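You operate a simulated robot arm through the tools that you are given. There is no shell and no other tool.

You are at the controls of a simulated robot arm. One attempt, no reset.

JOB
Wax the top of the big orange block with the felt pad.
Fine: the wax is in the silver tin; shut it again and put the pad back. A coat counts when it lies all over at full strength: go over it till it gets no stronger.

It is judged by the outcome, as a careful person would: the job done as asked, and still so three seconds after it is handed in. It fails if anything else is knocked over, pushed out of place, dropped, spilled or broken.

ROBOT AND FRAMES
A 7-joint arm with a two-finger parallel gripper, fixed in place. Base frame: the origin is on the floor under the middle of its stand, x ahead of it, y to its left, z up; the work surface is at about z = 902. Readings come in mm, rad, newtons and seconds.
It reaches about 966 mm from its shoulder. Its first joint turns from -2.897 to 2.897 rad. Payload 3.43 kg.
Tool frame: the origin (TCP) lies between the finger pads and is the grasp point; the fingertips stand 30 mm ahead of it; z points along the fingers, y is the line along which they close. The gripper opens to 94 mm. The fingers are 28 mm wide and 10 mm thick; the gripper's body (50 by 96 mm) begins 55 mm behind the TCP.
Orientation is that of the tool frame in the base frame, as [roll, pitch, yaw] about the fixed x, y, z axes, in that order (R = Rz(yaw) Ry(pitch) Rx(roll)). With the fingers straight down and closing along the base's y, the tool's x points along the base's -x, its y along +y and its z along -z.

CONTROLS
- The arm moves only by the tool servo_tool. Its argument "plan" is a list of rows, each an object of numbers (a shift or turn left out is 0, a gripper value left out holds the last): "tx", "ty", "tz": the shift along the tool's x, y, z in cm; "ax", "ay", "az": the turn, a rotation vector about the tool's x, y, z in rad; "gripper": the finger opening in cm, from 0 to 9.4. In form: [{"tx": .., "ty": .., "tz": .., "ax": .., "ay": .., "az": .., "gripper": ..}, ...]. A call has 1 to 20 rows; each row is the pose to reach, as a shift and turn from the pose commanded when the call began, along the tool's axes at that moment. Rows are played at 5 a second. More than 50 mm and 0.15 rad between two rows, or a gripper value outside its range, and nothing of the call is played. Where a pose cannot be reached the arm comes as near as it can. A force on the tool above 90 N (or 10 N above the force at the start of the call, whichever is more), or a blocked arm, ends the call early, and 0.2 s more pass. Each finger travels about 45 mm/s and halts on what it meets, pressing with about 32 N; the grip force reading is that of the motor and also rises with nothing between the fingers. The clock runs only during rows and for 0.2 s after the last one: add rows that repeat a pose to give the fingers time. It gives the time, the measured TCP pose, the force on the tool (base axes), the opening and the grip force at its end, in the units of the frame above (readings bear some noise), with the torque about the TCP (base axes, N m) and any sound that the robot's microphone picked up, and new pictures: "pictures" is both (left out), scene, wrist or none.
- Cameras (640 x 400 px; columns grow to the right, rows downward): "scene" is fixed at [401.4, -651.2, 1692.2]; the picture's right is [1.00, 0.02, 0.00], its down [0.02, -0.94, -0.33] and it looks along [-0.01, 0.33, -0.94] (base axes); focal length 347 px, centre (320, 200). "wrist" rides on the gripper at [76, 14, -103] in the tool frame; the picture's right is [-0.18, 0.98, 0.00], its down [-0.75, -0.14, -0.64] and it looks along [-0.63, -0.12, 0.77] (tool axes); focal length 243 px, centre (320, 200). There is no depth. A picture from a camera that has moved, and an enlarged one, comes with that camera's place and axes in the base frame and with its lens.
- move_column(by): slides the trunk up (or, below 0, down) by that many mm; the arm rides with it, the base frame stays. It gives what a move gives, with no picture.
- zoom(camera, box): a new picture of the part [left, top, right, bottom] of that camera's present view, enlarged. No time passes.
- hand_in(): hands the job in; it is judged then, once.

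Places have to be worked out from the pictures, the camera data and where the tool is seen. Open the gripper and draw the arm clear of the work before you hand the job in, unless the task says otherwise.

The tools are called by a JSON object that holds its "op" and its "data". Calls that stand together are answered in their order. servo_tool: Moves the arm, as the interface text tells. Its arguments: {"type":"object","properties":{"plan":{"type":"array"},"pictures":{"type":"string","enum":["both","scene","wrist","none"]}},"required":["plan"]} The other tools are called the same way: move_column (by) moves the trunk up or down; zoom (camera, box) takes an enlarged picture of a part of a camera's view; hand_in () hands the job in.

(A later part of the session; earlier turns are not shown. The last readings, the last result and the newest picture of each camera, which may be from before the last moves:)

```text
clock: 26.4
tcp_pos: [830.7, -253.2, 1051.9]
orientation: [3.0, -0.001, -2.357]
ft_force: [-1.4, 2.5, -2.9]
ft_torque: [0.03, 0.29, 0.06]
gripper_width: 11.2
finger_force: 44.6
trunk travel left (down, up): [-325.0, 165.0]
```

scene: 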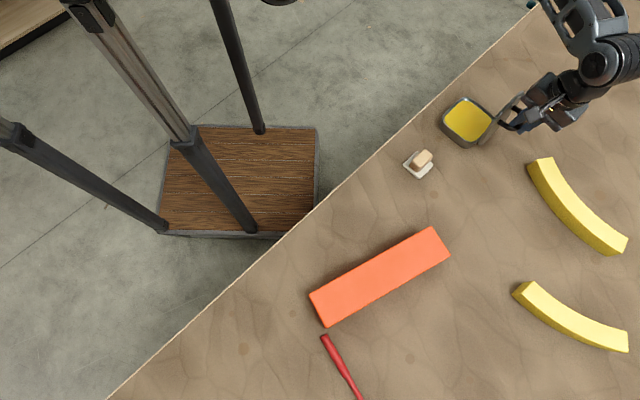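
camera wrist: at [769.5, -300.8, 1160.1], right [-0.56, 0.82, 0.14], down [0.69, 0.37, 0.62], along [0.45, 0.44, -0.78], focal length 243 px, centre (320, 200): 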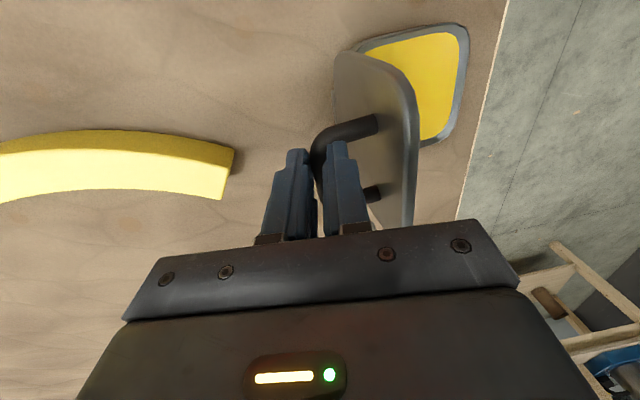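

Still free. Another small step.

{"op": "servo_tool", "data": {"plan": [{"ty": -0.2, "tz": 0.07}, {"ty": -0.4, "tz": 0.15}, {"ty": -0.6, "tz": 0.24}, {"ty": -0.81, "tz": 0.33}, {"ty": -0.81, "tz": 0.33}], "pictures": "both"}}

{"op": "zoom", "data": {"camera": "scene", "box": [430, 60, 540, 150]}}

```text
clock: 27.6
tcp_pos: [835.3, -259.1, 1047.7]
orientation: [3.004, 0.0, -2.355]
ft_force: [5.0, 1.0, 5.8]
ft_torque: [0.2, -0.22, -0.04]
gripper_width: 11.1
finger_force: 44.8
trunk travel left (down, up): [-325.0, 165.0]
camera wrist: at [780.9, -312.3, 1152.8], right [-0.56, 0.82, 0.14], down [0.69, 0.37, 0.62], along [0.45, 0.44, -0.78], focal length 243 px, centre (320, 200)
```

scene: 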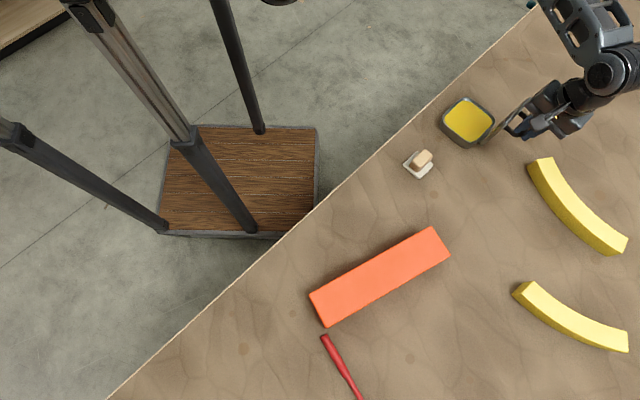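
wrist: 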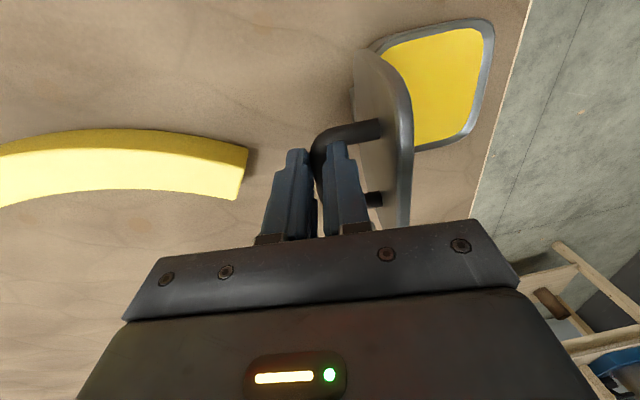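

```text
4.44 times, centred on (485, 105) of scene
camera zoom: at [401.4, -651.2, 1692.2], right [1.0, 0.02, 0.0], down [0.02, -0.94, -0.33], along [-0.01, 0.33, -0.94], focal length 1543 px, centre (-413, 622)
```

zoom: 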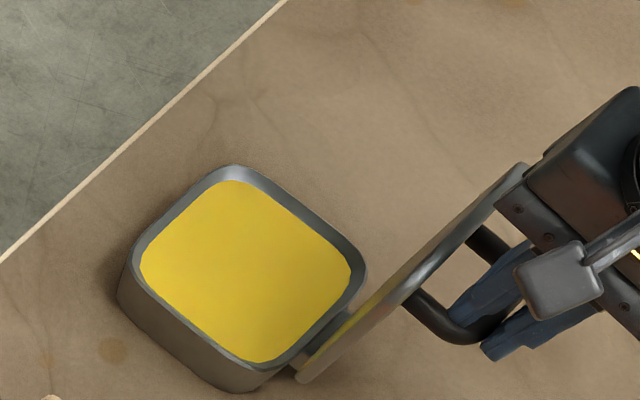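

Still no stop at 103°. I keep following, now tilting the tool with the lid so the inner finger stays clear of it.

{"op": "servo_tool", "data": {"plan": [{"ty": -0.25, "tz": 0.1, "ax": -0.025}, {"ty": -0.5, "tz": 0.2, "ax": -0.05}, {"ty": -0.75, "tz": 0.31, "ax": -0.075}, {"ty": -0.99, "tz": 0.42, "ax": -0.1}, {"ty": -0.99, "tz": 0.42, "ax": -0.1}], "pictures": "none"}}

```text
clock: 28.8
tcp_pos: [841.6, -265.4, 1043.0]
orientation: [2.901, 0.0, -2.357]
ft_force: [8.7, -2.9, 10.4]
ft_torque: [0.07, -0.29, -0.02]
gripper_width: 11.0
finger_force: 44.8
trunk travel left (down, up): [-325.0, 165.0]
```

No stop yet; the load is only a small radial one. I continue another 0.1 rad with a slight outward correction.

{"op": "servo_tool", "data": {"plan": [{"ty": -0.26, "tz": 0.05, "ax": -0.025}, {"ty": -0.53, "tz": 0.12, "ax": -0.05}, {"ty": -0.79, "tz": 0.2, "ax": -0.075}, {"ty": -1.06, "tz": 0.28, "ax": -0.1}, {"ty": -1.06, "tz": 0.28, "ax": -0.1}], "pictures": "both"}}

{"op": "zoom", "data": {"camera": "scene", "box": [430, 60, 540, 150]}}

```text
clock: 30.0
tcp_pos: [848.2, -270.8, 1037.4]
orientation: [2.8, 0.0, -2.355]
ft_force: [15.2, -3.6, 13.6]
ft_torque: [0.21, -0.51, -0.19]
gripper_width: 11.2
finger_force: 45.1
trunk travel left (down, up): [-325.0, 165.0]
camera wrist: at [809.1, -340.7, 1139.3], right [-0.53, 0.79, 0.33], down [0.78, 0.29, 0.56], along [0.34, 0.55, -0.76], focal length 243 px, centre (320, 200)
```

scene: 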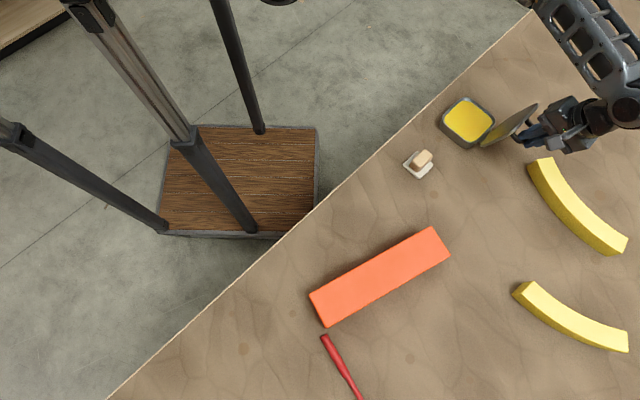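
wrist: 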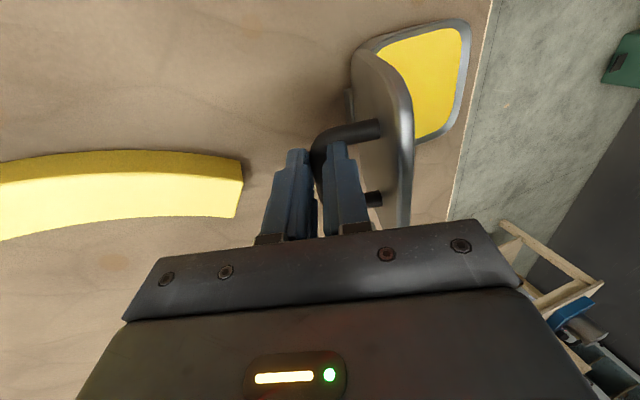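

```text
4.44 times, centred on (485, 105) of scene
camera zoom: at [401.4, -651.2, 1692.2], right [1.0, 0.02, 0.0], down [0.02, -0.94, -0.33], along [-0.01, 0.33, -0.94], focal length 1543 px, centre (-413, 622)
```

zoom: 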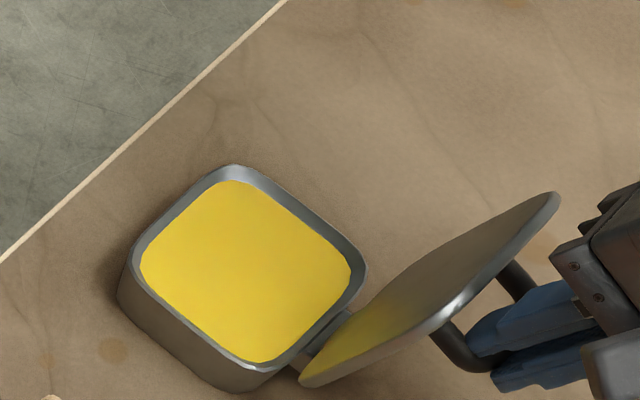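

Refitting the hinge from all the arc points puts it about 87 mm from the bar at z ≈ 947, with a radius of 94 mm. That makes the lid about 107° open. I take another small step on the corrected arc, looking for the stop.

{"op": "servo_tool", "data": {"plan": [{"ty": -0.29, "tz": 0.04, "ax": -0.025}, {"ty": -0.58, "tz": 0.09, "ax": -0.05}, {"ty": -0.87, "tz": 0.14, "ax": -0.075}, {"ty": -1.17, "tz": 0.2, "ax": -0.1}, {"ty": -1.17, "tz": 0.2, "ax": -0.1}], "pictures": "scene"}}

{"op": "zoom", "data": {"camera": "scene", "box": [430, 60, 540, 150]}}

```text
clock: 31.2
tcp_pos: [854.5, -277.6, 1030.6]
orientation: [2.698, -0.002, -2.357]
ft_force: [-23.8, 22.1, 9.0]
ft_torque: [0.5, 0.85, 0.24]
gripper_width: 11.6
finger_force: 45.3
trunk travel left (down, up): [-325.0, 165.0]
```

scene: 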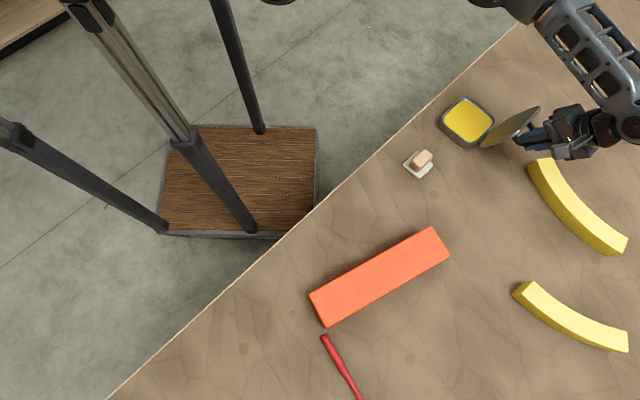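

```text
4.44 times, centred on (485, 105) of scene
camera zoom: at [401.4, -651.2, 1692.2], right [1.0, 0.02, 0.0], down [0.02, -0.94, -0.33], along [-0.01, 0.33, -0.94], focal length 1543 px, centre (-413, 622)
```

zoom: 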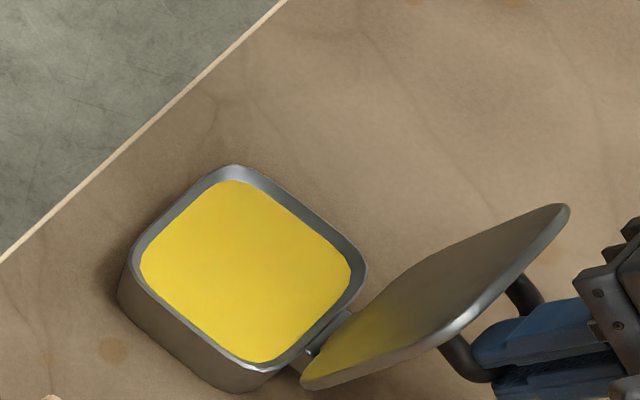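

The load has turned tangential (32 N against opening), so the lid has met its stop at about 112°. I ease back 3 mm to take the load off before releasing.

{"op": "servo_tool", "data": {"plan": [{"ty": 0.18, "tz": -0.03}, {"ty": 0.36, "tz": -0.05}, {"ty": 0.36, "tz": -0.05}], "pictures": "none"}}

```text
clock: 32.0
tcp_pos: [854.5, -276.8, 1032.9]
orientation: [2.702, 0.0, -2.356]
ft_force: [-13.4, 8.8, -7.8]
ft_torque: [0.11, 0.17, 0.1]
gripper_width: 11.2
finger_force: 45.1
trunk travel left (down, up): [-325.0, 165.0]
```

The load is now mostly radial, so I move 2 mm inward to balance it, then open the fingers gradually.

{"op": "servo_tool", "data": {"plan": [{"ty": 0.04, "tz": 0.09}, {"ty": 0.08, "tz": 0.18}, {"ty": 0.08, "tz": 0.18}], "pictures": "none"}}

```text
clock: 32.8
tcp_pos: [853.1, -276.8, 1032.8]
orientation: [2.705, 0.0, -2.356]
ft_force: [3.3, -6.9, 5.1]
ft_torque: [-0.27, 0.05, 0.14]
gripper_width: 11.0
finger_force: 45.2
trunk travel left (down, up): [-325.0, 165.0]
```

The load is nearly nil. I open the fingers slightly and check that the lid stays.

{"op": "servo_tool", "data": {"plan": [{"tz": 0, "gripper": 1.4}, {"tz": 0, "gripper": 1.8}, {"tz": 0, "gripper": 1.8}], "pictures": "both"}}

{"op": "zoom", "data": {"camera": "wrist", "box": [240, 20, 480, 250]}}

```text
clock: 33.6
tcp_pos: [853.5, -275.3, 1031.9]
orientation: [2.702, 0.0, -2.355]
ft_force: [0.6, 0.3, 0.1]
ft_torque: [0.01, 0.0, 0.0]
gripper_width: 18.1
finger_force: 0.1
trunk travel left (down, up): [-325.0, 165.0]
camera wrist: at [820.2, -351.1, 1131.0], right [-0.5, 0.76, 0.42], down [0.82, 0.25, 0.52], along [0.29, 0.6, -0.74], focal length 243 px, centre (320, 200)
```

scene: 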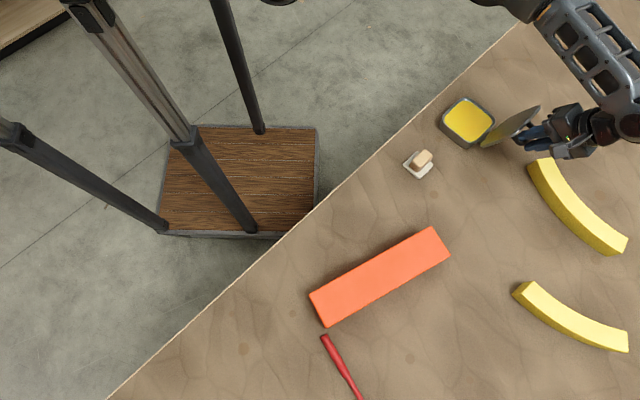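
wrist: 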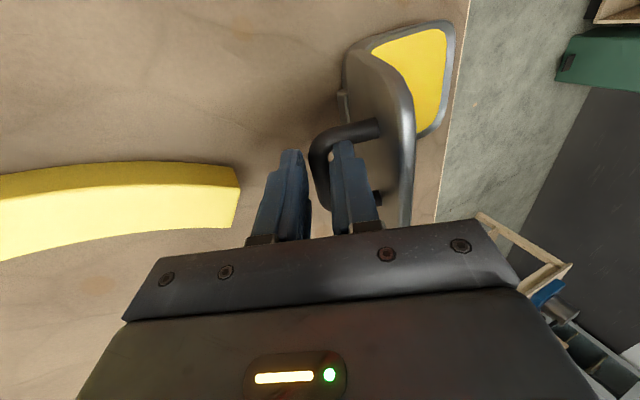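

```text
1.74 times, centred on (360, 135) of wrist
camera zoom: at [820.2, -351.1, 1131.0], right [-0.5, 0.76, 0.42], down [0.82, 0.25, 0.52], along [0.29, 0.6, -0.74], focal length 422 px, centre (250, 313)
```

zoom: 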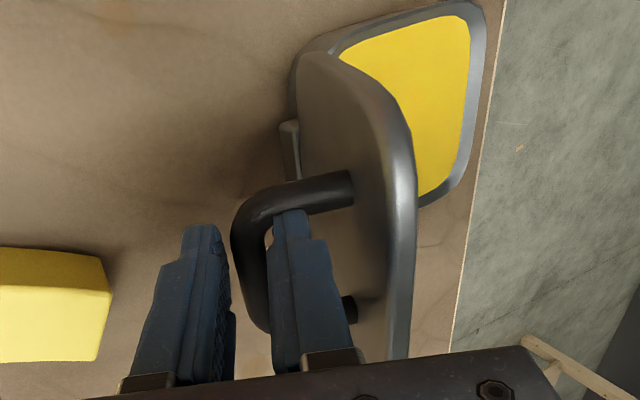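

The lid stays open with no contact force. I withdraw the fingers straight back along their axis.

{"op": "servo_tool", "data": {"plan": [{"tz": -1.0}, {"tz": -2.5}, {"tz": -4.5}, {"tz": -7}, {"tz": -9}, {"tz": -9}], "pictures": "both"}}

{"op": "zoom", "data": {"camera": "scene", "box": [430, 60, 540, 150]}}

```text
clock: 35.0
tcp_pos: [881.5, -302.7, 1112.7]
orientation: [2.702, 0.001, -2.356]
ft_force: [0.7, 0.1, -0.9]
ft_torque: [-0.01, -0.02, -0.02]
gripper_width: 17.8
finger_force: 0.0
trunk travel left (down, up): [-325.0, 165.0]
camera wrist: at [848.6, -379.5, 1213.2], right [-0.5, 0.76, 0.42], down [0.82, 0.25, 0.52], along [0.29, 0.6, -0.74], focal length 243 px, centre (320, 200)
```

scene: 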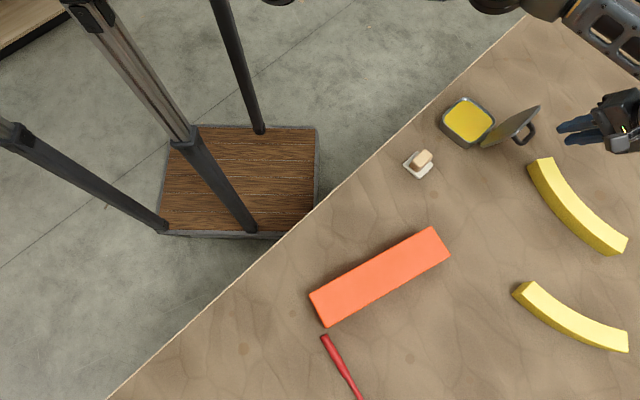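
wrist: 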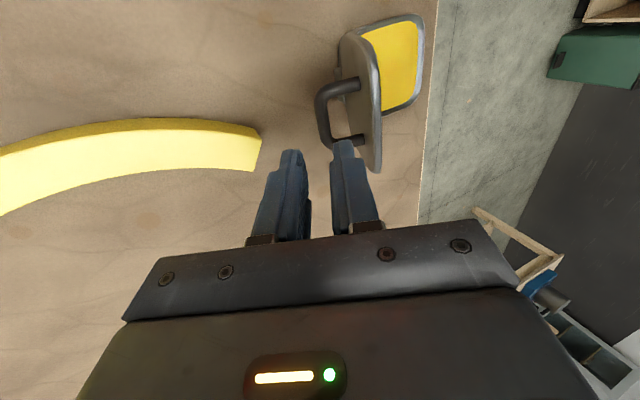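

```text
4.44 times, centred on (485, 105) of scene
camera zoom: at [401.4, -651.2, 1692.2], right [1.0, 0.02, 0.0], down [0.02, -0.94, -0.33], along [-0.01, 0.33, -0.94], focal length 1543 px, centre (-413, 622)
```

zoom: 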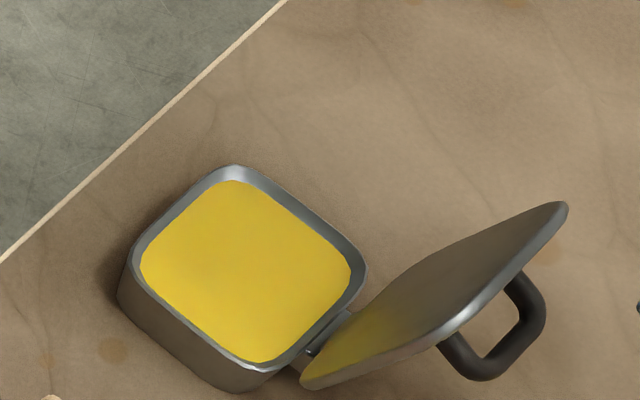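

The lid rests open on its own and the tin hasn't moved. I bring the tool back to vertical clear of the lid, heading for the pad.

{"op": "servo_tool", "data": {"plan": [{"tx": 1.0, "ty": 0.6, "tz": -1.2, "ax": 0.05, "gripper": 4.6}, {"tx": 3.0, "ty": 1.7, "tz": -2.0, "ax": 0.15}, {"tx": 5.5, "ty": 2.9, "tz": -2.6, "ax": 0.27}, {"tx": 8.0, "ty": 4.0, "tz": -2.8, "ax": 0.38}, {"tx": 9.8, "ty": 4.84, "tz": -2.95, "ax": 0.44}, {"tx": 9.8, "ty": 4.84, "tz": -2.95, "ax": 0.44}], "pictures": "none"}}

```text
clock: 36.4
tcp_pos: [787.9, -349.4, 1162.0]
orientation: [-3.139, -0.001, -2.355]
ft_force: [0.0, -1.0, -0.2]
ft_torque: [-0.02, 0.01, 0.0]
gripper_width: 46.1
finger_force: 0.1
trunk travel left (down, up): [-325.0, 165.0]
```

I move over to the pad for a close look.

{"op": "servo_tool", "data": {"plan": [{"tx": 2.0, "ty": 2.6, "tz": 0.5}, {"tx": 4.0, "ty": 5.5, "tz": 1.5}, {"tx": 6.5, "ty": 9.0, "tz": 2.5}, {"tx": 9.0, "ty": 12.5, "tz": 3.7}, {"tx": 11.03, "ty": 15.55, "tz": 5.2}, {"tx": 11.03, "ty": 15.55, "tz": 5.2}, {"tx": 11.03, "ty": 15.55, "tz": 5.2}], "pictures": "both"}}

{"op": "zoom", "data": {"camera": "wrist", "box": [270, 70, 380, 180]}}

{"op": "zoom", "data": {"camera": "scene", "box": [390, 135, 450, 185]}}

```text
clock: 38.0
tcp_pos: [601.2, -318.4, 1108.4]
orientation: [-3.141, 0.0, -2.357]
ft_force: [0.4, 0.1, 0.2]
ft_torque: [0.01, -0.01, -0.01]
gripper_width: 45.8
finger_force: 0.1
trunk travel left (down, up): [-325.0, 165.0]
camera wrist: at [535.2, -362.3, 1212.0], right [-0.56, 0.83, 0.0], down [0.63, 0.43, 0.64], along [0.53, 0.36, -0.77], focal length 243 px, centre (320, 200)
```

scene: 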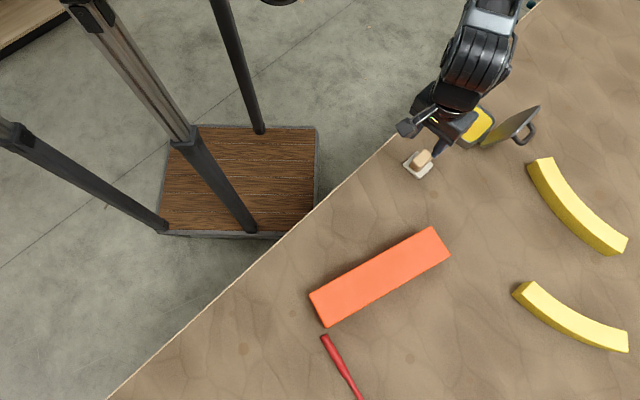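
wrist: 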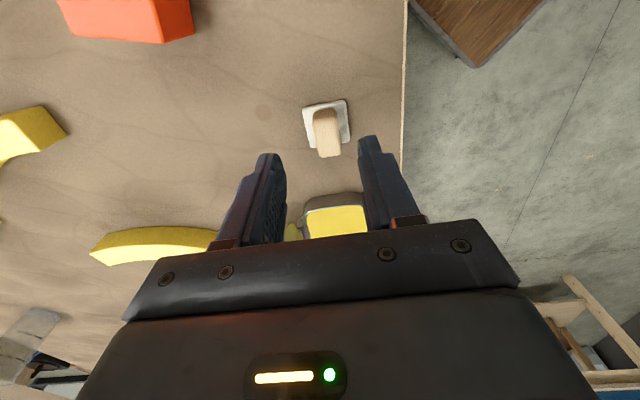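

```text
3.64 times, centred on (325, 125) of wrist
camera zoom: at [535.2, -362.3, 1212.0], right [-0.56, 0.83, 0.0], down [0.63, 0.43, 0.64], along [0.53, 0.36, -0.77], focal length 882 px, centre (302, 473)
```

zoom: 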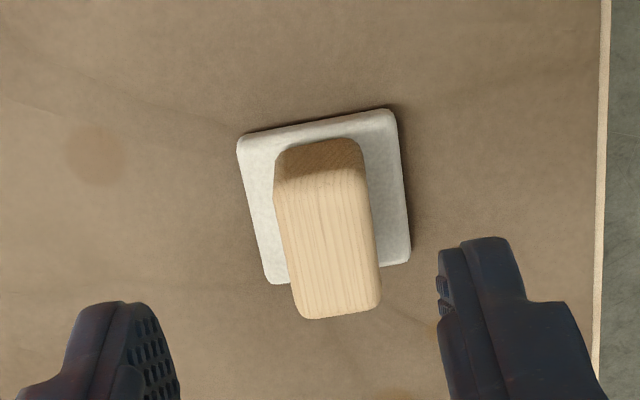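

```text
8.00 times, centred on (420, 160) of scene
camera zoom: at [401.4, -651.2, 1692.2], right [1.0, 0.02, 0.0], down [0.02, -0.94, -0.33], along [-0.01, 0.33, -0.94], focal length 2778 px, centre (-480, 520)
```

zoom: 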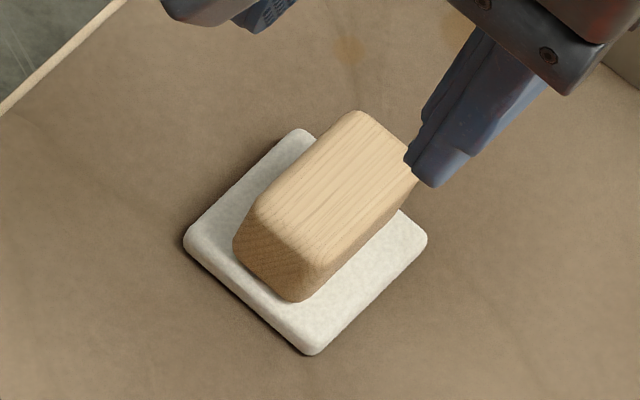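

The two views agree: pad centre (633, -283.5), handle top at z ≈ 947, and handle about 44 × 27 mm along 44°. That suits the present yaw. I move above it with the fingertips just over the handle.

{"op": "servo_tool", "data": {"plan": [{"tx": -1.2, "ty": 0.06, "tz": 2.5, "gripper": 5.0}, {"tx": -2.4, "ty": 0.11, "tz": 5.0}, {"tx": -3.6, "ty": 0.17, "tz": 7.5}, {"tx": -4.72, "ty": 0.22, "tz": 10.0}, {"tx": -4.72, "ty": 0.22, "tz": 11.3}, {"tx": -4.72, "ty": 0.22, "tz": 11.3}], "pictures": "both"}}

{"op": "zoom", "data": {"camera": "wrist", "box": [260, 100, 380, 230]}}

{"op": "zoom", "data": {"camera": "scene", "box": [390, 135, 450, 185]}}

```text
clock: 39.4
tcp_pos: [631.9, -284.2, 995.8]
orientation: [3.141, 0.001, -2.356]
ft_force: [-0.6, -0.1, 0.6]
ft_torque: [0.01, -0.01, -0.01]
gripper_width: 50.1
finger_force: 0.1
trunk travel left (down, up): [-325.0, 165.0]
camera wrist: at [567.6, -327.8, 1098.9], right [-0.56, 0.83, 0.0], down [0.63, 0.43, 0.64], along [0.53, 0.36, -0.77], focal length 243 px, centre (320, 200)
```

scene: 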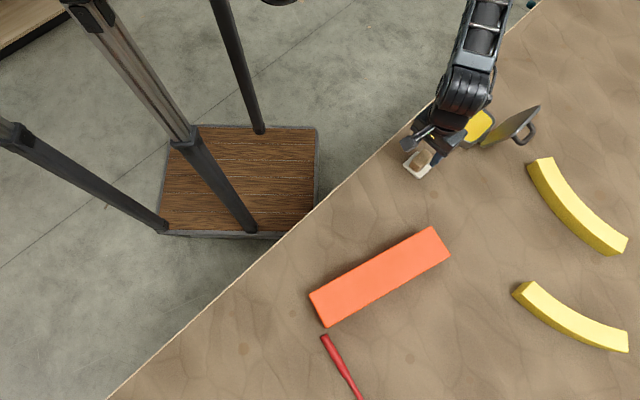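
wrist: 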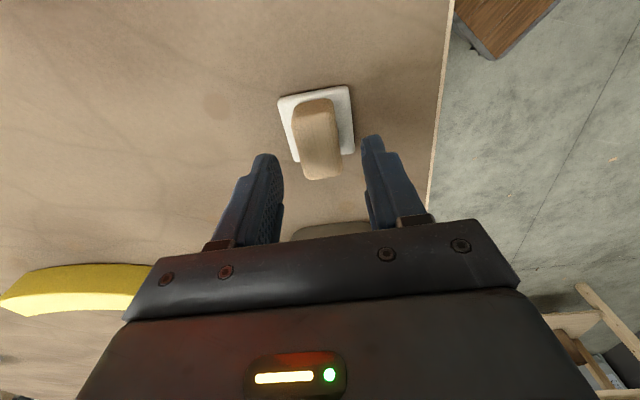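

```text
3.08 times, centred on (320, 165) of wrist
camera zoom: at [567.6, -327.8, 1098.9], right [-0.56, 0.83, 0.0], down [0.63, 0.43, 0.64], along [0.53, 0.36, -0.77], focal length 746 px, centre (320, 308)
```

zoom: 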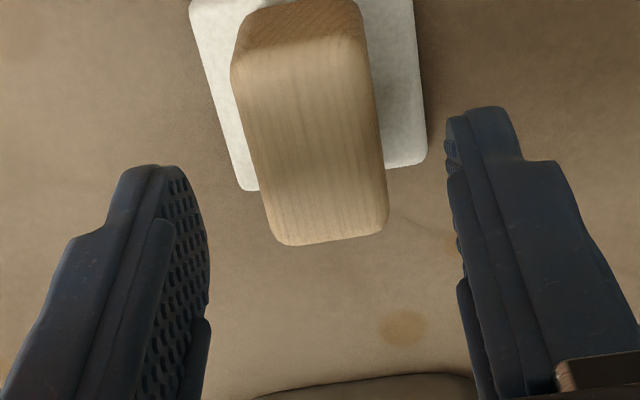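

```text
8.00 times, centred on (420, 160) of scene
camera zoom: at [401.4, -651.2, 1692.2], right [1.0, 0.02, 0.0], down [0.02, -0.94, -0.33], along [-0.01, 0.33, -0.94], focal length 2778 px, centre (-480, 520)
```

zoom: 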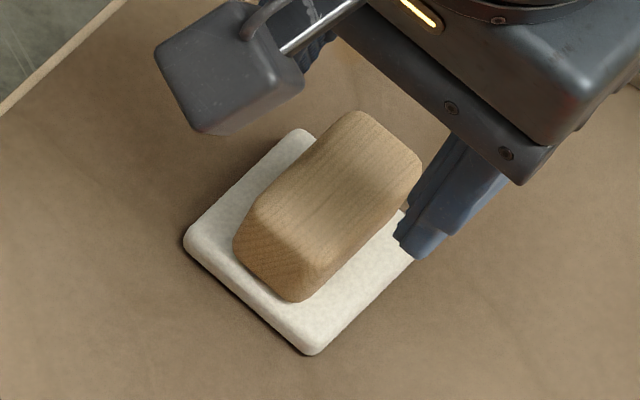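

The handle is centred to within about 1.3 mm. I lower so the fingertips stop about 7 mm above the felt, then close.

{"op": "servo_tool", "data": {"plan": [{"ty": -0.1, "tz": 1.5}, {"ty": -0.1, "tz": 3.0}, {"ty": -0.1, "tz": 4.6}, {"ty": -0.1, "tz": 4.6}, {"ty": -0.1, "tz": 4.6, "gripper": 2.0}, {"ty": -0.1, "tz": 4.6, "gripper": 2.0}, {"ty": -0.1, "tz": 4.6, "gripper": 2.0}, {"ty": -0.1, "tz": 4.6, "gripper": 2.0}], "pictures": "both"}}

{"op": "zoom", "data": {"camera": "wrist", "box": [260, 80, 380, 230]}}

{"op": "zoom", "data": {"camera": "scene", "box": [390, 135, 450, 185]}}

```text
clock: 41.2
tcp_pos: [632.8, -283.4, 950.3]
orientation: [-3.141, 0.001, -2.357]
ft_force: [0.4, -0.6, 0.3]
ft_torque: [-0.01, 0.02, 0.02]
gripper_width: 33.4
finger_force: 32.4
trunk travel left (down, up): [-325.0, 165.0]
camera wrist: at [568.2, -327.7, 1052.9], right [-0.56, 0.83, 0.0], down [0.63, 0.43, 0.64], along [0.53, 0.36, -0.77], focal length 243 px, centre (320, 200)
```

scene: 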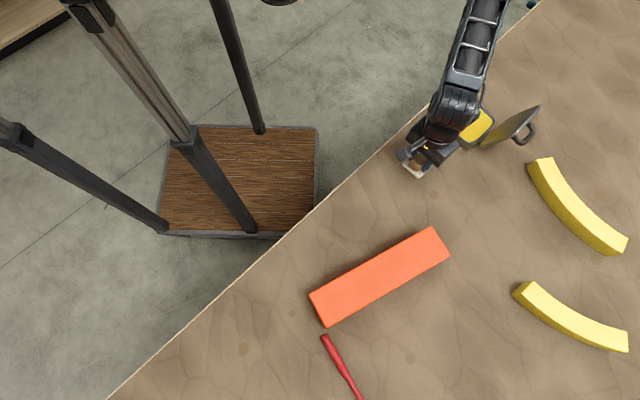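
wrist: 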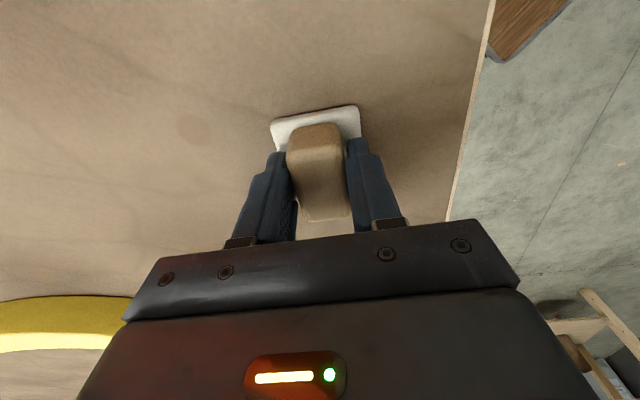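

```text
2.67 times, centred on (320, 155) of wrist
camera zoom: at [568.2, -327.7, 1052.9], right [-0.56, 0.83, 0.0], down [0.63, 0.43, 0.64], along [0.53, 0.36, -0.77], focal length 647 px, centre (320, 320)
```

zoom: 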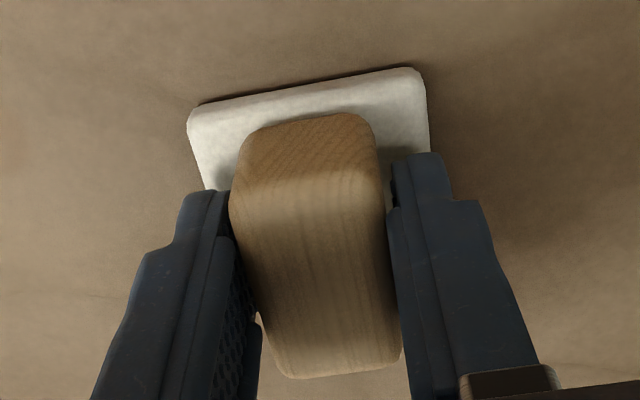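

```text
8.00 times, centred on (420, 160) of scene
camera zoom: at [401.4, -651.2, 1692.2], right [1.0, 0.02, 0.0], down [0.02, -0.94, -0.33], along [-0.01, 0.33, -0.94], focal length 2778 px, centre (-480, 520)
```

zoom: 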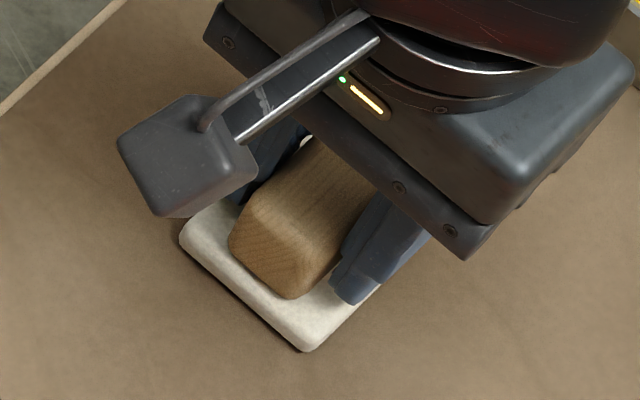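

The handle is held at 33 mm with a 32 N grip; it flares wider towards its base. I lift 25 mm and check that the pad comes up level.

{"op": "servo_tool", "data": {"plan": [{"tz": -0.5}, {"tz": -1.5}, {"tz": -2.5}, {"tz": -2.5}], "pictures": "both"}}

{"op": "zoom", "data": {"camera": "wrist", "box": [260, 80, 380, 230]}}

{"op": "zoom", "data": {"camera": "scene", "box": [390, 135, 450, 185]}}

```text
clock: 42.2
tcp_pos: [633.1, -283.3, 975.9]
orientation: [-3.141, 0.0, -2.357]
ft_force: [0.2, -0.2, 0.0]
ft_torque: [-0.03, -0.01, -0.01]
gripper_width: 33.6
finger_force: 32.1
trunk travel left (down, up): [-325.0, 165.0]
camera wrist: at [569.1, -327.4, 1078.3], right [-0.56, 0.83, 0.0], down [0.63, 0.43, 0.64], along [0.53, 0.36, -0.77], focal length 243 px, centre (320, 200)
```

scene: 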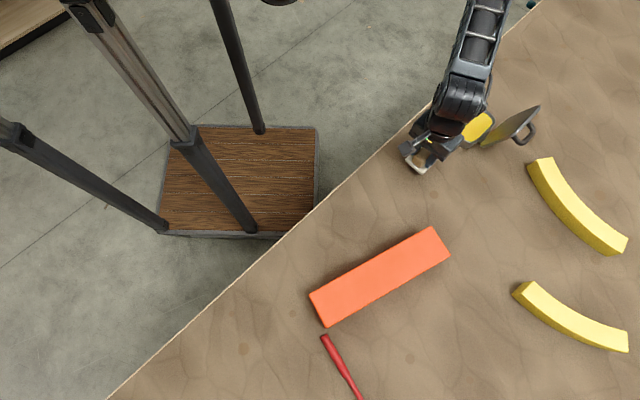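
wrist: 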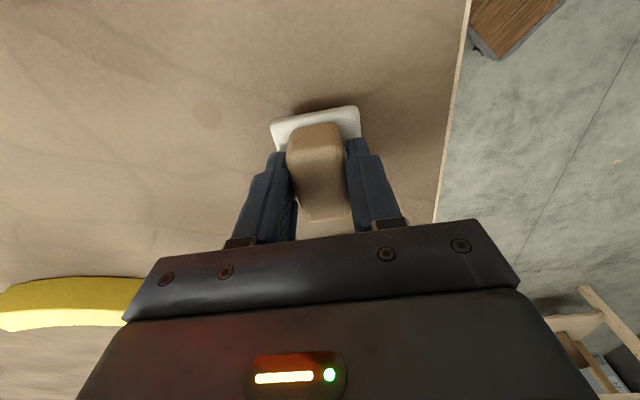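

```text
2.67 times, centred on (320, 155) of wrist
camera zoom: at [569.1, -327.4, 1078.3], right [-0.56, 0.83, 0.0], down [0.63, 0.43, 0.64], along [0.53, 0.36, -0.77], focal length 647 px, centre (320, 320)
```

zoom: 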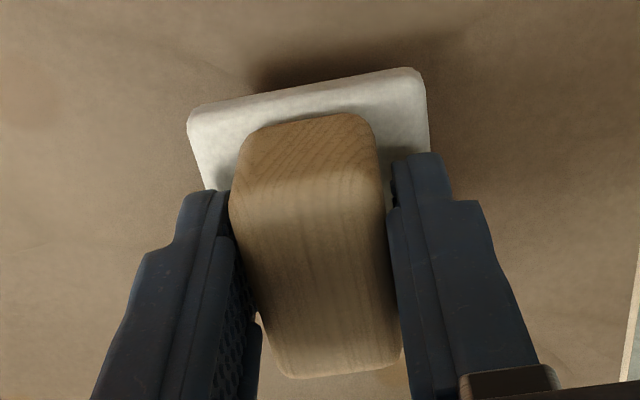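

```text
8.00 times, centred on (420, 160) of scene
camera zoom: at [401.4, -651.2, 1692.2], right [1.0, 0.02, 0.0], down [0.02, -0.94, -0.33], along [-0.01, 0.33, -0.94], focal length 2778 px, centre (-480, 520)
```

zoom: 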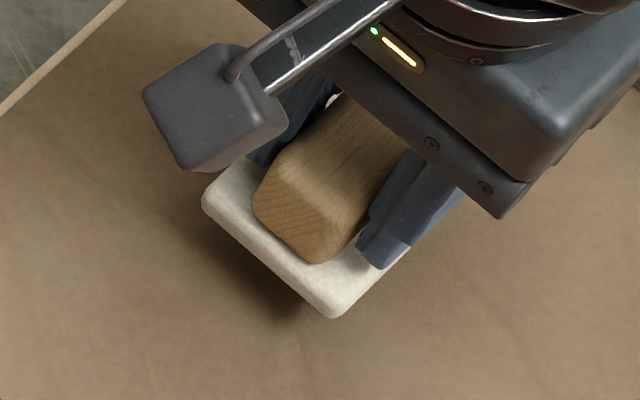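

The pad is held level; its underside is about 48 mm below the TCP. I raise it and carry it to above the tin's opening, slightly to the (-x, -y) side of centre so the first joint stays within its limit.

{"op": "servo_tool", "data": {"plan": [{"tz": -3.0}, {"tz": -6.0}, {"tz": -9.0}, {"tx": -2, "ty": -0.2, "tz": -9.0}, {"tx": -5, "ty": -0.5, "tz": -9.0}, {"tx": -8.5, "ty": -0.87, "tz": -9.0}, {"tx": -12, "ty": -1.23, "tz": -9.0}, {"tx": -14.5, "ty": -1.48, "tz": -9.0}, {"tx": -15.27, "ty": -1.56, "tz": -9.0}, {"tx": -15.27, "ty": -1.56, "tz": -9.0}, {"tx": -15.27, "ty": -1.56, "tz": -9.0}], "pictures": "both"}}

{"op": "zoom", "data": {"camera": "scene", "box": [430, 60, 540, 150]}}

```text
clock: 44.6
tcp_pos: [752.7, -187.4, 1064.5]
orientation: [3.141, -0.001, -2.357]
ft_force: [-0.1, -0.9, -0.9]
ft_torque: [-0.01, 0.01, 0.0]
gripper_width: 33.7
finger_force: 31.8
trunk travel left (down, up): [-325.0, 165.0]
camera wrist: at [686.9, -230.7, 1168.0], right [-0.56, 0.83, 0.0], down [0.63, 0.43, 0.64], along [0.53, 0.36, -0.77], focal length 243 px, centre (320, 200)
```

scene: 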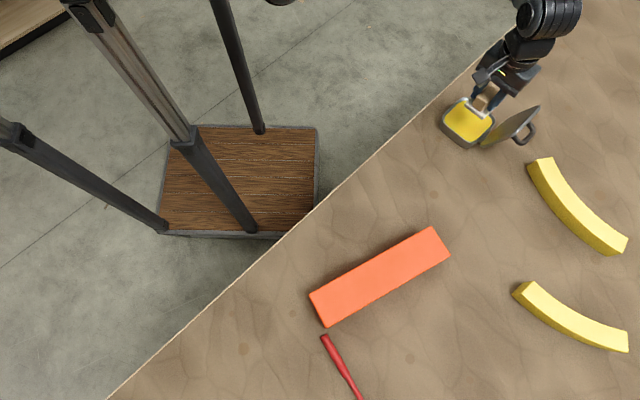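
wrist: 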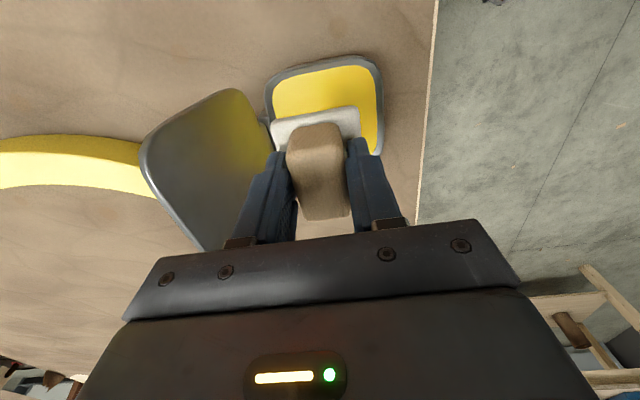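

```text
4.44 times, centred on (485, 105) of scene
camera zoom: at [401.4, -651.2, 1692.2], right [1.0, 0.02, 0.0], down [0.02, -0.94, -0.33], along [-0.01, 0.33, -0.94], focal length 1543 px, centre (-413, 622)
```

zoom: 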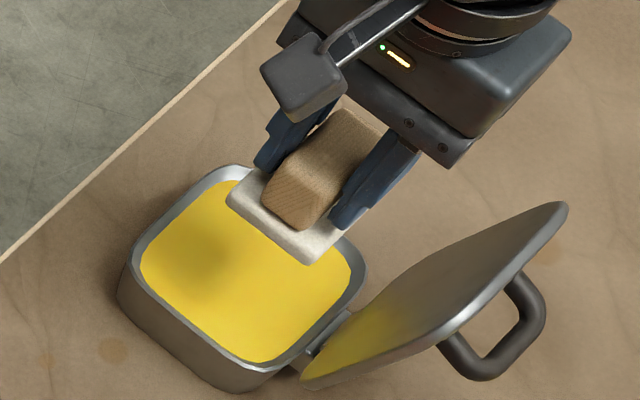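

The pad hangs inside the opening's outline with about 12 mm to spare on the tight sides. I lower it to rim height.

{"op": "servo_tool", "data": {"plan": [{"tz": 1.5}, {"tz": 3.0}, {"tz": 4.5}, {"tz": 5.8}, {"tz": 5.8}], "pictures": "both"}}

{"op": "zoom", "data": {"camera": "scene", "box": [430, 60, 540, 150]}}

{"op": "zoom", "data": {"camera": "wrist", "box": [240, 30, 420, 230]}}

```text
clock: 45.8
tcp_pos: [752.4, -185.8, 1007.3]
orientation: [-3.141, 0.001, -2.357]
ft_force: [0.2, -0.2, -1.2]
ft_torque: [0.01, -0.01, -0.04]
gripper_width: 33.5
finger_force: 32.2
trunk travel left (down, up): [-325.0, 165.0]
camera wrist: at [688.1, -230.3, 1109.5], right [-0.56, 0.83, 0.0], down [0.63, 0.43, 0.64], along [0.53, 0.36, -0.77], focal length 243 px, centre (320, 200)
```

scene: 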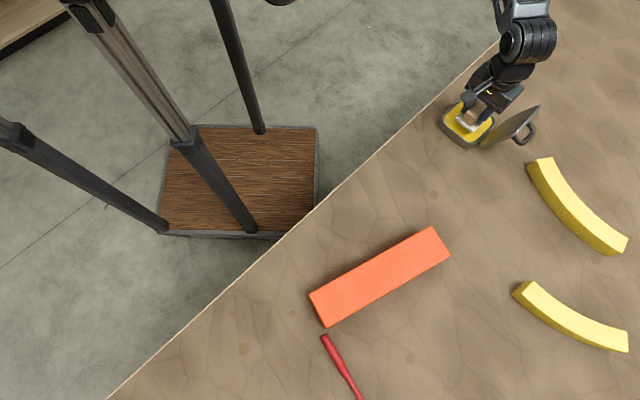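
wrist: 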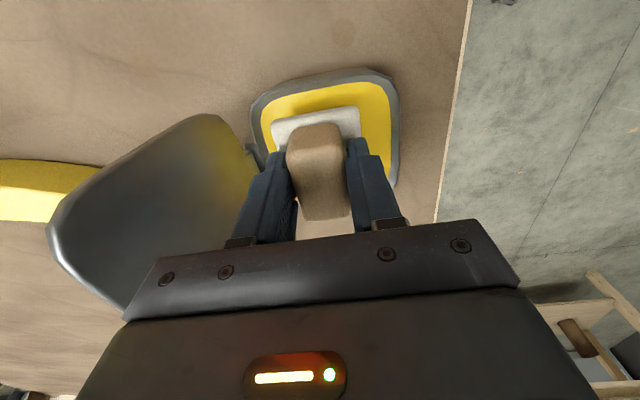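

```text
4.44 times, centred on (485, 105) of scene
camera zoom: at [401.4, -651.2, 1692.2], right [1.0, 0.02, 0.0], down [0.02, -0.94, -0.33], along [-0.01, 0.33, -0.94], focal length 1543 px, centre (-413, 622)
```

zoom: 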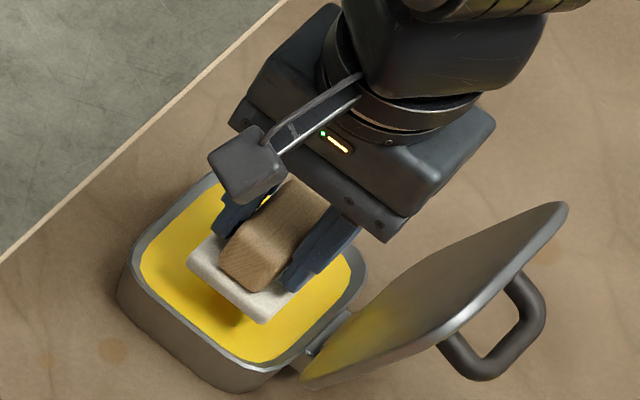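

```text
2.00 times, centred on (330, 130) of wrist
camera zoom: at [688.1, -230.3, 1109.5], right [-0.56, 0.83, 0.0], down [0.63, 0.43, 0.64], along [0.53, 0.36, -0.77], focal length 485 px, centre (300, 340)
```

zoom: 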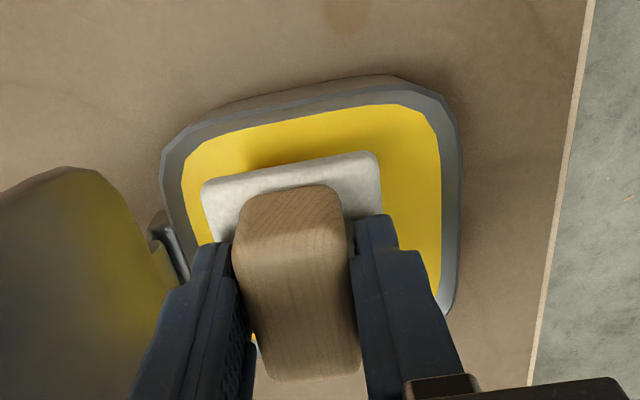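

There is about 11 mm of clearance on the hinge side and more on the other, so I shift 4 mm away from the hinge and lower 8 mm, watching the force.

{"op": "servo_tool", "data": {"plan": [{"ty": 0.2}, {"ty": 0.4}, {"ty": 0.4, "tz": 0.4}, {"ty": 0.4, "tz": 0.8}, {"ty": 0.4, "tz": 0.8}], "pictures": "none"}}

```text
clock: 47.0
tcp_pos: [749.9, -184.1, 998.3]
orientation: [-3.139, 0.001, -2.356]
ft_force: [-0.2, 1.1, 0.4]
ft_torque: [0.0, 0.03, -0.01]
gripper_width: 33.4
finger_force: 32.1
trunk travel left (down, up): [-325.0, 165.0]
```

No contact yet. I lower in 3 mm steps.

{"op": "servo_tool", "data": {"plan": [{"tz": 0.15}, {"tz": 0.3}, {"tz": 0.3}], "pictures": "none"}}

{"op": "servo_tool", "data": {"plan": [{"tz": 0.15}, {"tz": 0.3}, {"tz": 0.3}], "pictures": "scene"}}

{"op": "zoom", "data": {"camera": "scene", "box": [430, 60, 540, 150]}}

```text
clock: 47.8
tcp_pos: [748.7, -184.6, 995.0]
orientation: [-3.14, 0.001, -2.357]
ft_force: [-0.2, 0.7, -0.8]
ft_torque: [-0.01, -0.02, -0.01]
gripper_width: 33.6
finger_force: 31.5
trunk travel left (down, up): [-325.0, 165.0]
```

```text
clock: 48.6
tcp_pos: [750.6, -183.1, 991.9]
orientation: [3.141, 0.0, -2.356]
ft_force: [0.5, -0.2, -0.9]
ft_torque: [-0.02, 0.0, -0.01]
gripper_width: 33.5
finger_force: 32.2
trunk travel left (down, up): [-325.0, 165.0]
```

scene: 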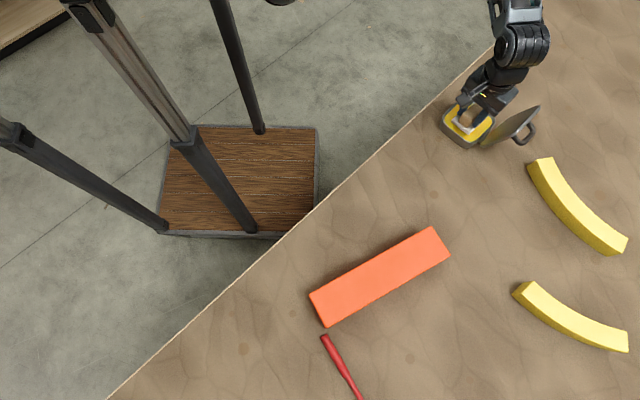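

```text
4.44 times, centred on (485, 105) of scene
camera zoom: at [401.4, -651.2, 1692.2], right [1.0, 0.02, 0.0], down [0.02, -0.94, -0.33], along [-0.01, 0.33, -0.94], focal length 1543 px, centre (-413, 622)
```

zoom: 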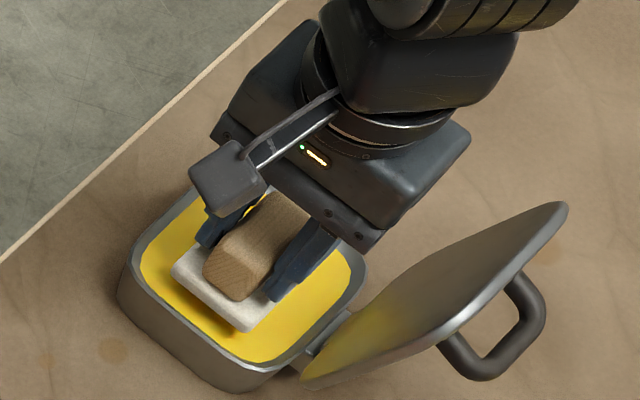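

The shadow shows the pad nearly at the wax. I go down in 2 mm steps.

{"op": "servo_tool", "data": {"plan": [{"tz": 0.1}, {"tz": 0.2}, {"tz": 0.2}], "pictures": "none"}}

{"op": "servo_tool", "data": {"plan": [{"tz": 0.1}, {"tz": 0.2}, {"tz": 0.2}], "pictures": "none"}}

```text
clock: 49.4
tcp_pos: [749.1, -184.3, 990.1]
orientation: [-3.14, -0.002, -2.355]
ft_force: [0.0, -0.1, -1.0]
ft_torque: [0.02, 0.02, -0.01]
gripper_width: 33.8
finger_force: 31.8
trunk travel left (down, up): [-325.0, 165.0]
```

```text
clock: 50.2
tcp_pos: [749.5, -183.8, 988.8]
orientation: [3.141, -0.001, -2.356]
ft_force: [0.4, 0.1, 0.1]
ft_torque: [0.0, 0.01, -0.03]
gripper_width: 33.4
finger_force: 32.0
trunk travel left (down, up): [-325.0, 165.0]
```

{"op": "servo_tool", "data": {"plan": [{"tz": 0.1}, {"tz": 0.2}, {"tz": 0.2}], "pictures": "none"}}

{"op": "servo_tool", "data": {"plan": [{"tz": 0.1}, {"tz": 0.2}, {"tz": 0.2}], "pictures": "both"}}

{"op": "zoom", "data": {"camera": "scene", "box": [430, 80, 500, 150]}}

{"op": "zoom", "data": {"camera": "wrist", "box": [240, 30, 420, 230]}}

```text
clock: 51.0
tcp_pos: [748.6, -184.1, 986.3]
orientation: [-3.141, -0.001, -2.355]
ft_force: [-0.3, 0.1, -0.8]
ft_torque: [0.02, -0.01, 0.02]
gripper_width: 33.7
finger_force: 31.9
trunk travel left (down, up): [-325.0, 165.0]
```

```text
clock: 51.8
tcp_pos: [748.5, -184.5, 984.8]
orientation: [-3.141, 0.0, -2.355]
ft_force: [-0.1, -0.7, -0.5]
ft_torque: [0.04, 0.01, 0.0]
gripper_width: 33.5
finger_force: 31.7
trunk travel left (down, up): [-325.0, 165.0]
camera wrist: at [684.5, -228.0, 1088.1], right [-0.56, 0.83, 0.0], down [0.63, 0.43, 0.64], along [0.53, 0.36, -0.77], focal length 243 px, centre (320, 200)
```

scene: 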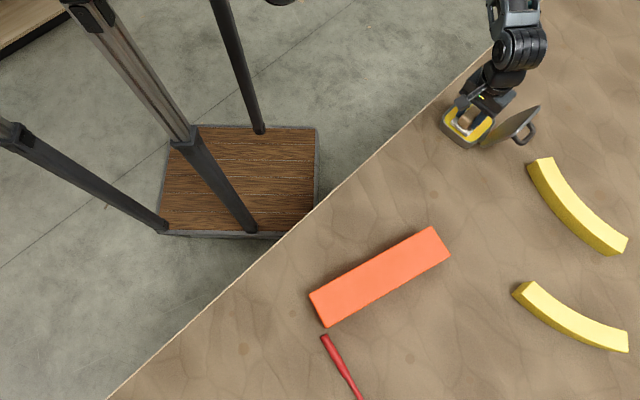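
wrist: 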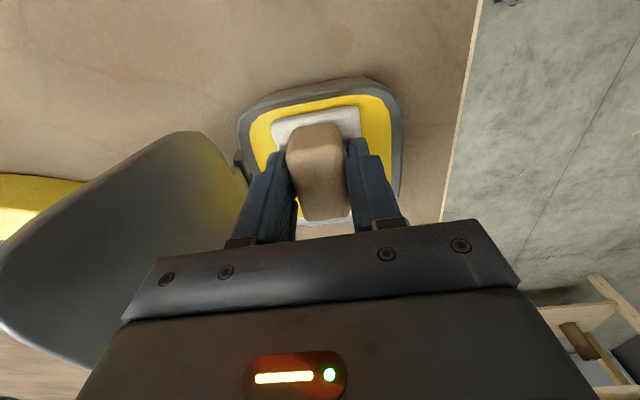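

```text
5.71 times, centred on (465, 115) of scene
camera zoom: at [401.4, -651.2, 1692.2], right [1.0, 0.02, 0.0], down [0.02, -0.94, -0.33], along [-0.01, 0.33, -0.94], focal length 1984 px, centre (-509, 686)
```

zoom: 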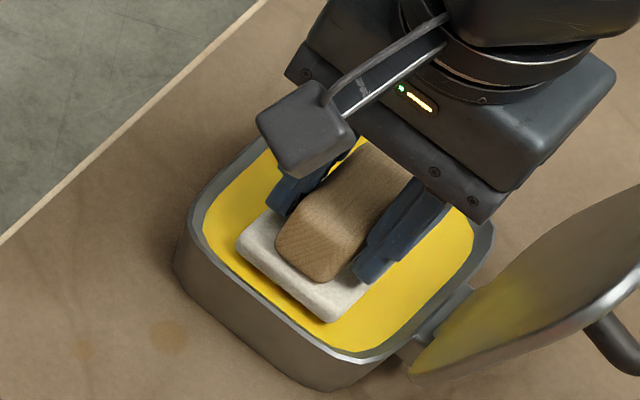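

```text
2.00 times, centred on (330, 130) of wrist
camera zoom: at [684.5, -228.0, 1088.1], right [-0.56, 0.83, 0.0], down [0.63, 0.43, 0.64], along [0.53, 0.36, -0.77], focal length 485 px, centre (300, 340)
```

zoom: 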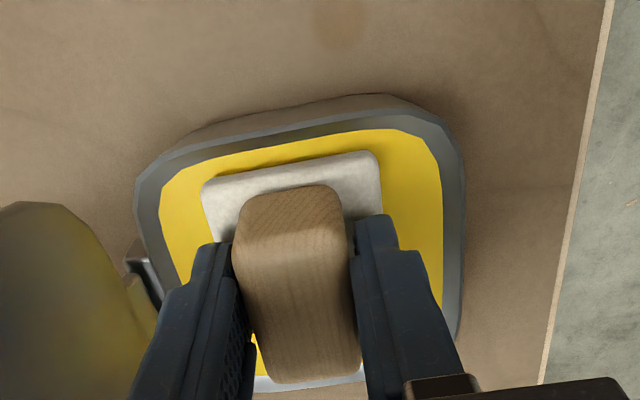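

Still a small gap to the wax. I continue down.

{"op": "servo_tool", "data": {"plan": [{"tz": 0.1}, {"tz": 0.2}, {"tz": 0.2}], "pictures": "none"}}

{"op": "servo_tool", "data": {"plan": [{"tz": 0.1}, {"tz": 0.2}, {"tz": 0.2}], "pictures": "none"}}

```text
clock: 52.6
tcp_pos: [748.6, -184.3, 983.3]
orientation: [-3.141, 0.0, -2.354]
ft_force: [-0.2, 0.5, -0.6]
ft_torque: [0.01, 0.02, 0.0]
gripper_width: 33.3
finger_force: 31.7
trunk travel left (down, up): [-325.0, 165.0]
```

```text
clock: 53.4
tcp_pos: [748.3, -184.4, 980.9]
orientation: [-3.141, 0.0, -2.356]
ft_force: [0.1, 1.2, 1.5]
ft_torque: [0.05, 0.02, 0.01]
gripper_width: 33.6
finger_force: 32.4
trunk travel left (down, up): [-325.0, 165.0]
```

{"op": "servo_tool", "data": {"plan": [{"tz": 0.05}, {"tz": 0.1}, {"tz": 0.1}], "pictures": "none"}}

{"op": "servo_tool", "data": {"plan": [{"tz": 0.05}, {"tz": 0.1}, {"tz": 0.1}], "pictures": "none"}}

```text
clock: 54.2
tcp_pos: [749.2, -183.4, 980.7]
orientation: [3.141, 0.001, -2.357]
ft_force: [0.8, 3.6, 17.2]
ft_torque: [0.11, 0.03, 0.01]
gripper_width: 33.7
finger_force: 31.9
trunk travel left (down, up): [-325.0, 165.0]
```

```text
clock: 55.0
tcp_pos: [749.3, -185.3, 980.6]
orientation: [-3.139, 0.0, -2.355]
ft_force: [-0.3, 3.2, 31.7]
ft_torque: [0.03, 0.01, -0.01]
gripper_width: 33.7
finger_force: 32.3
trunk travel left (down, up): [-325.0, 165.0]
```

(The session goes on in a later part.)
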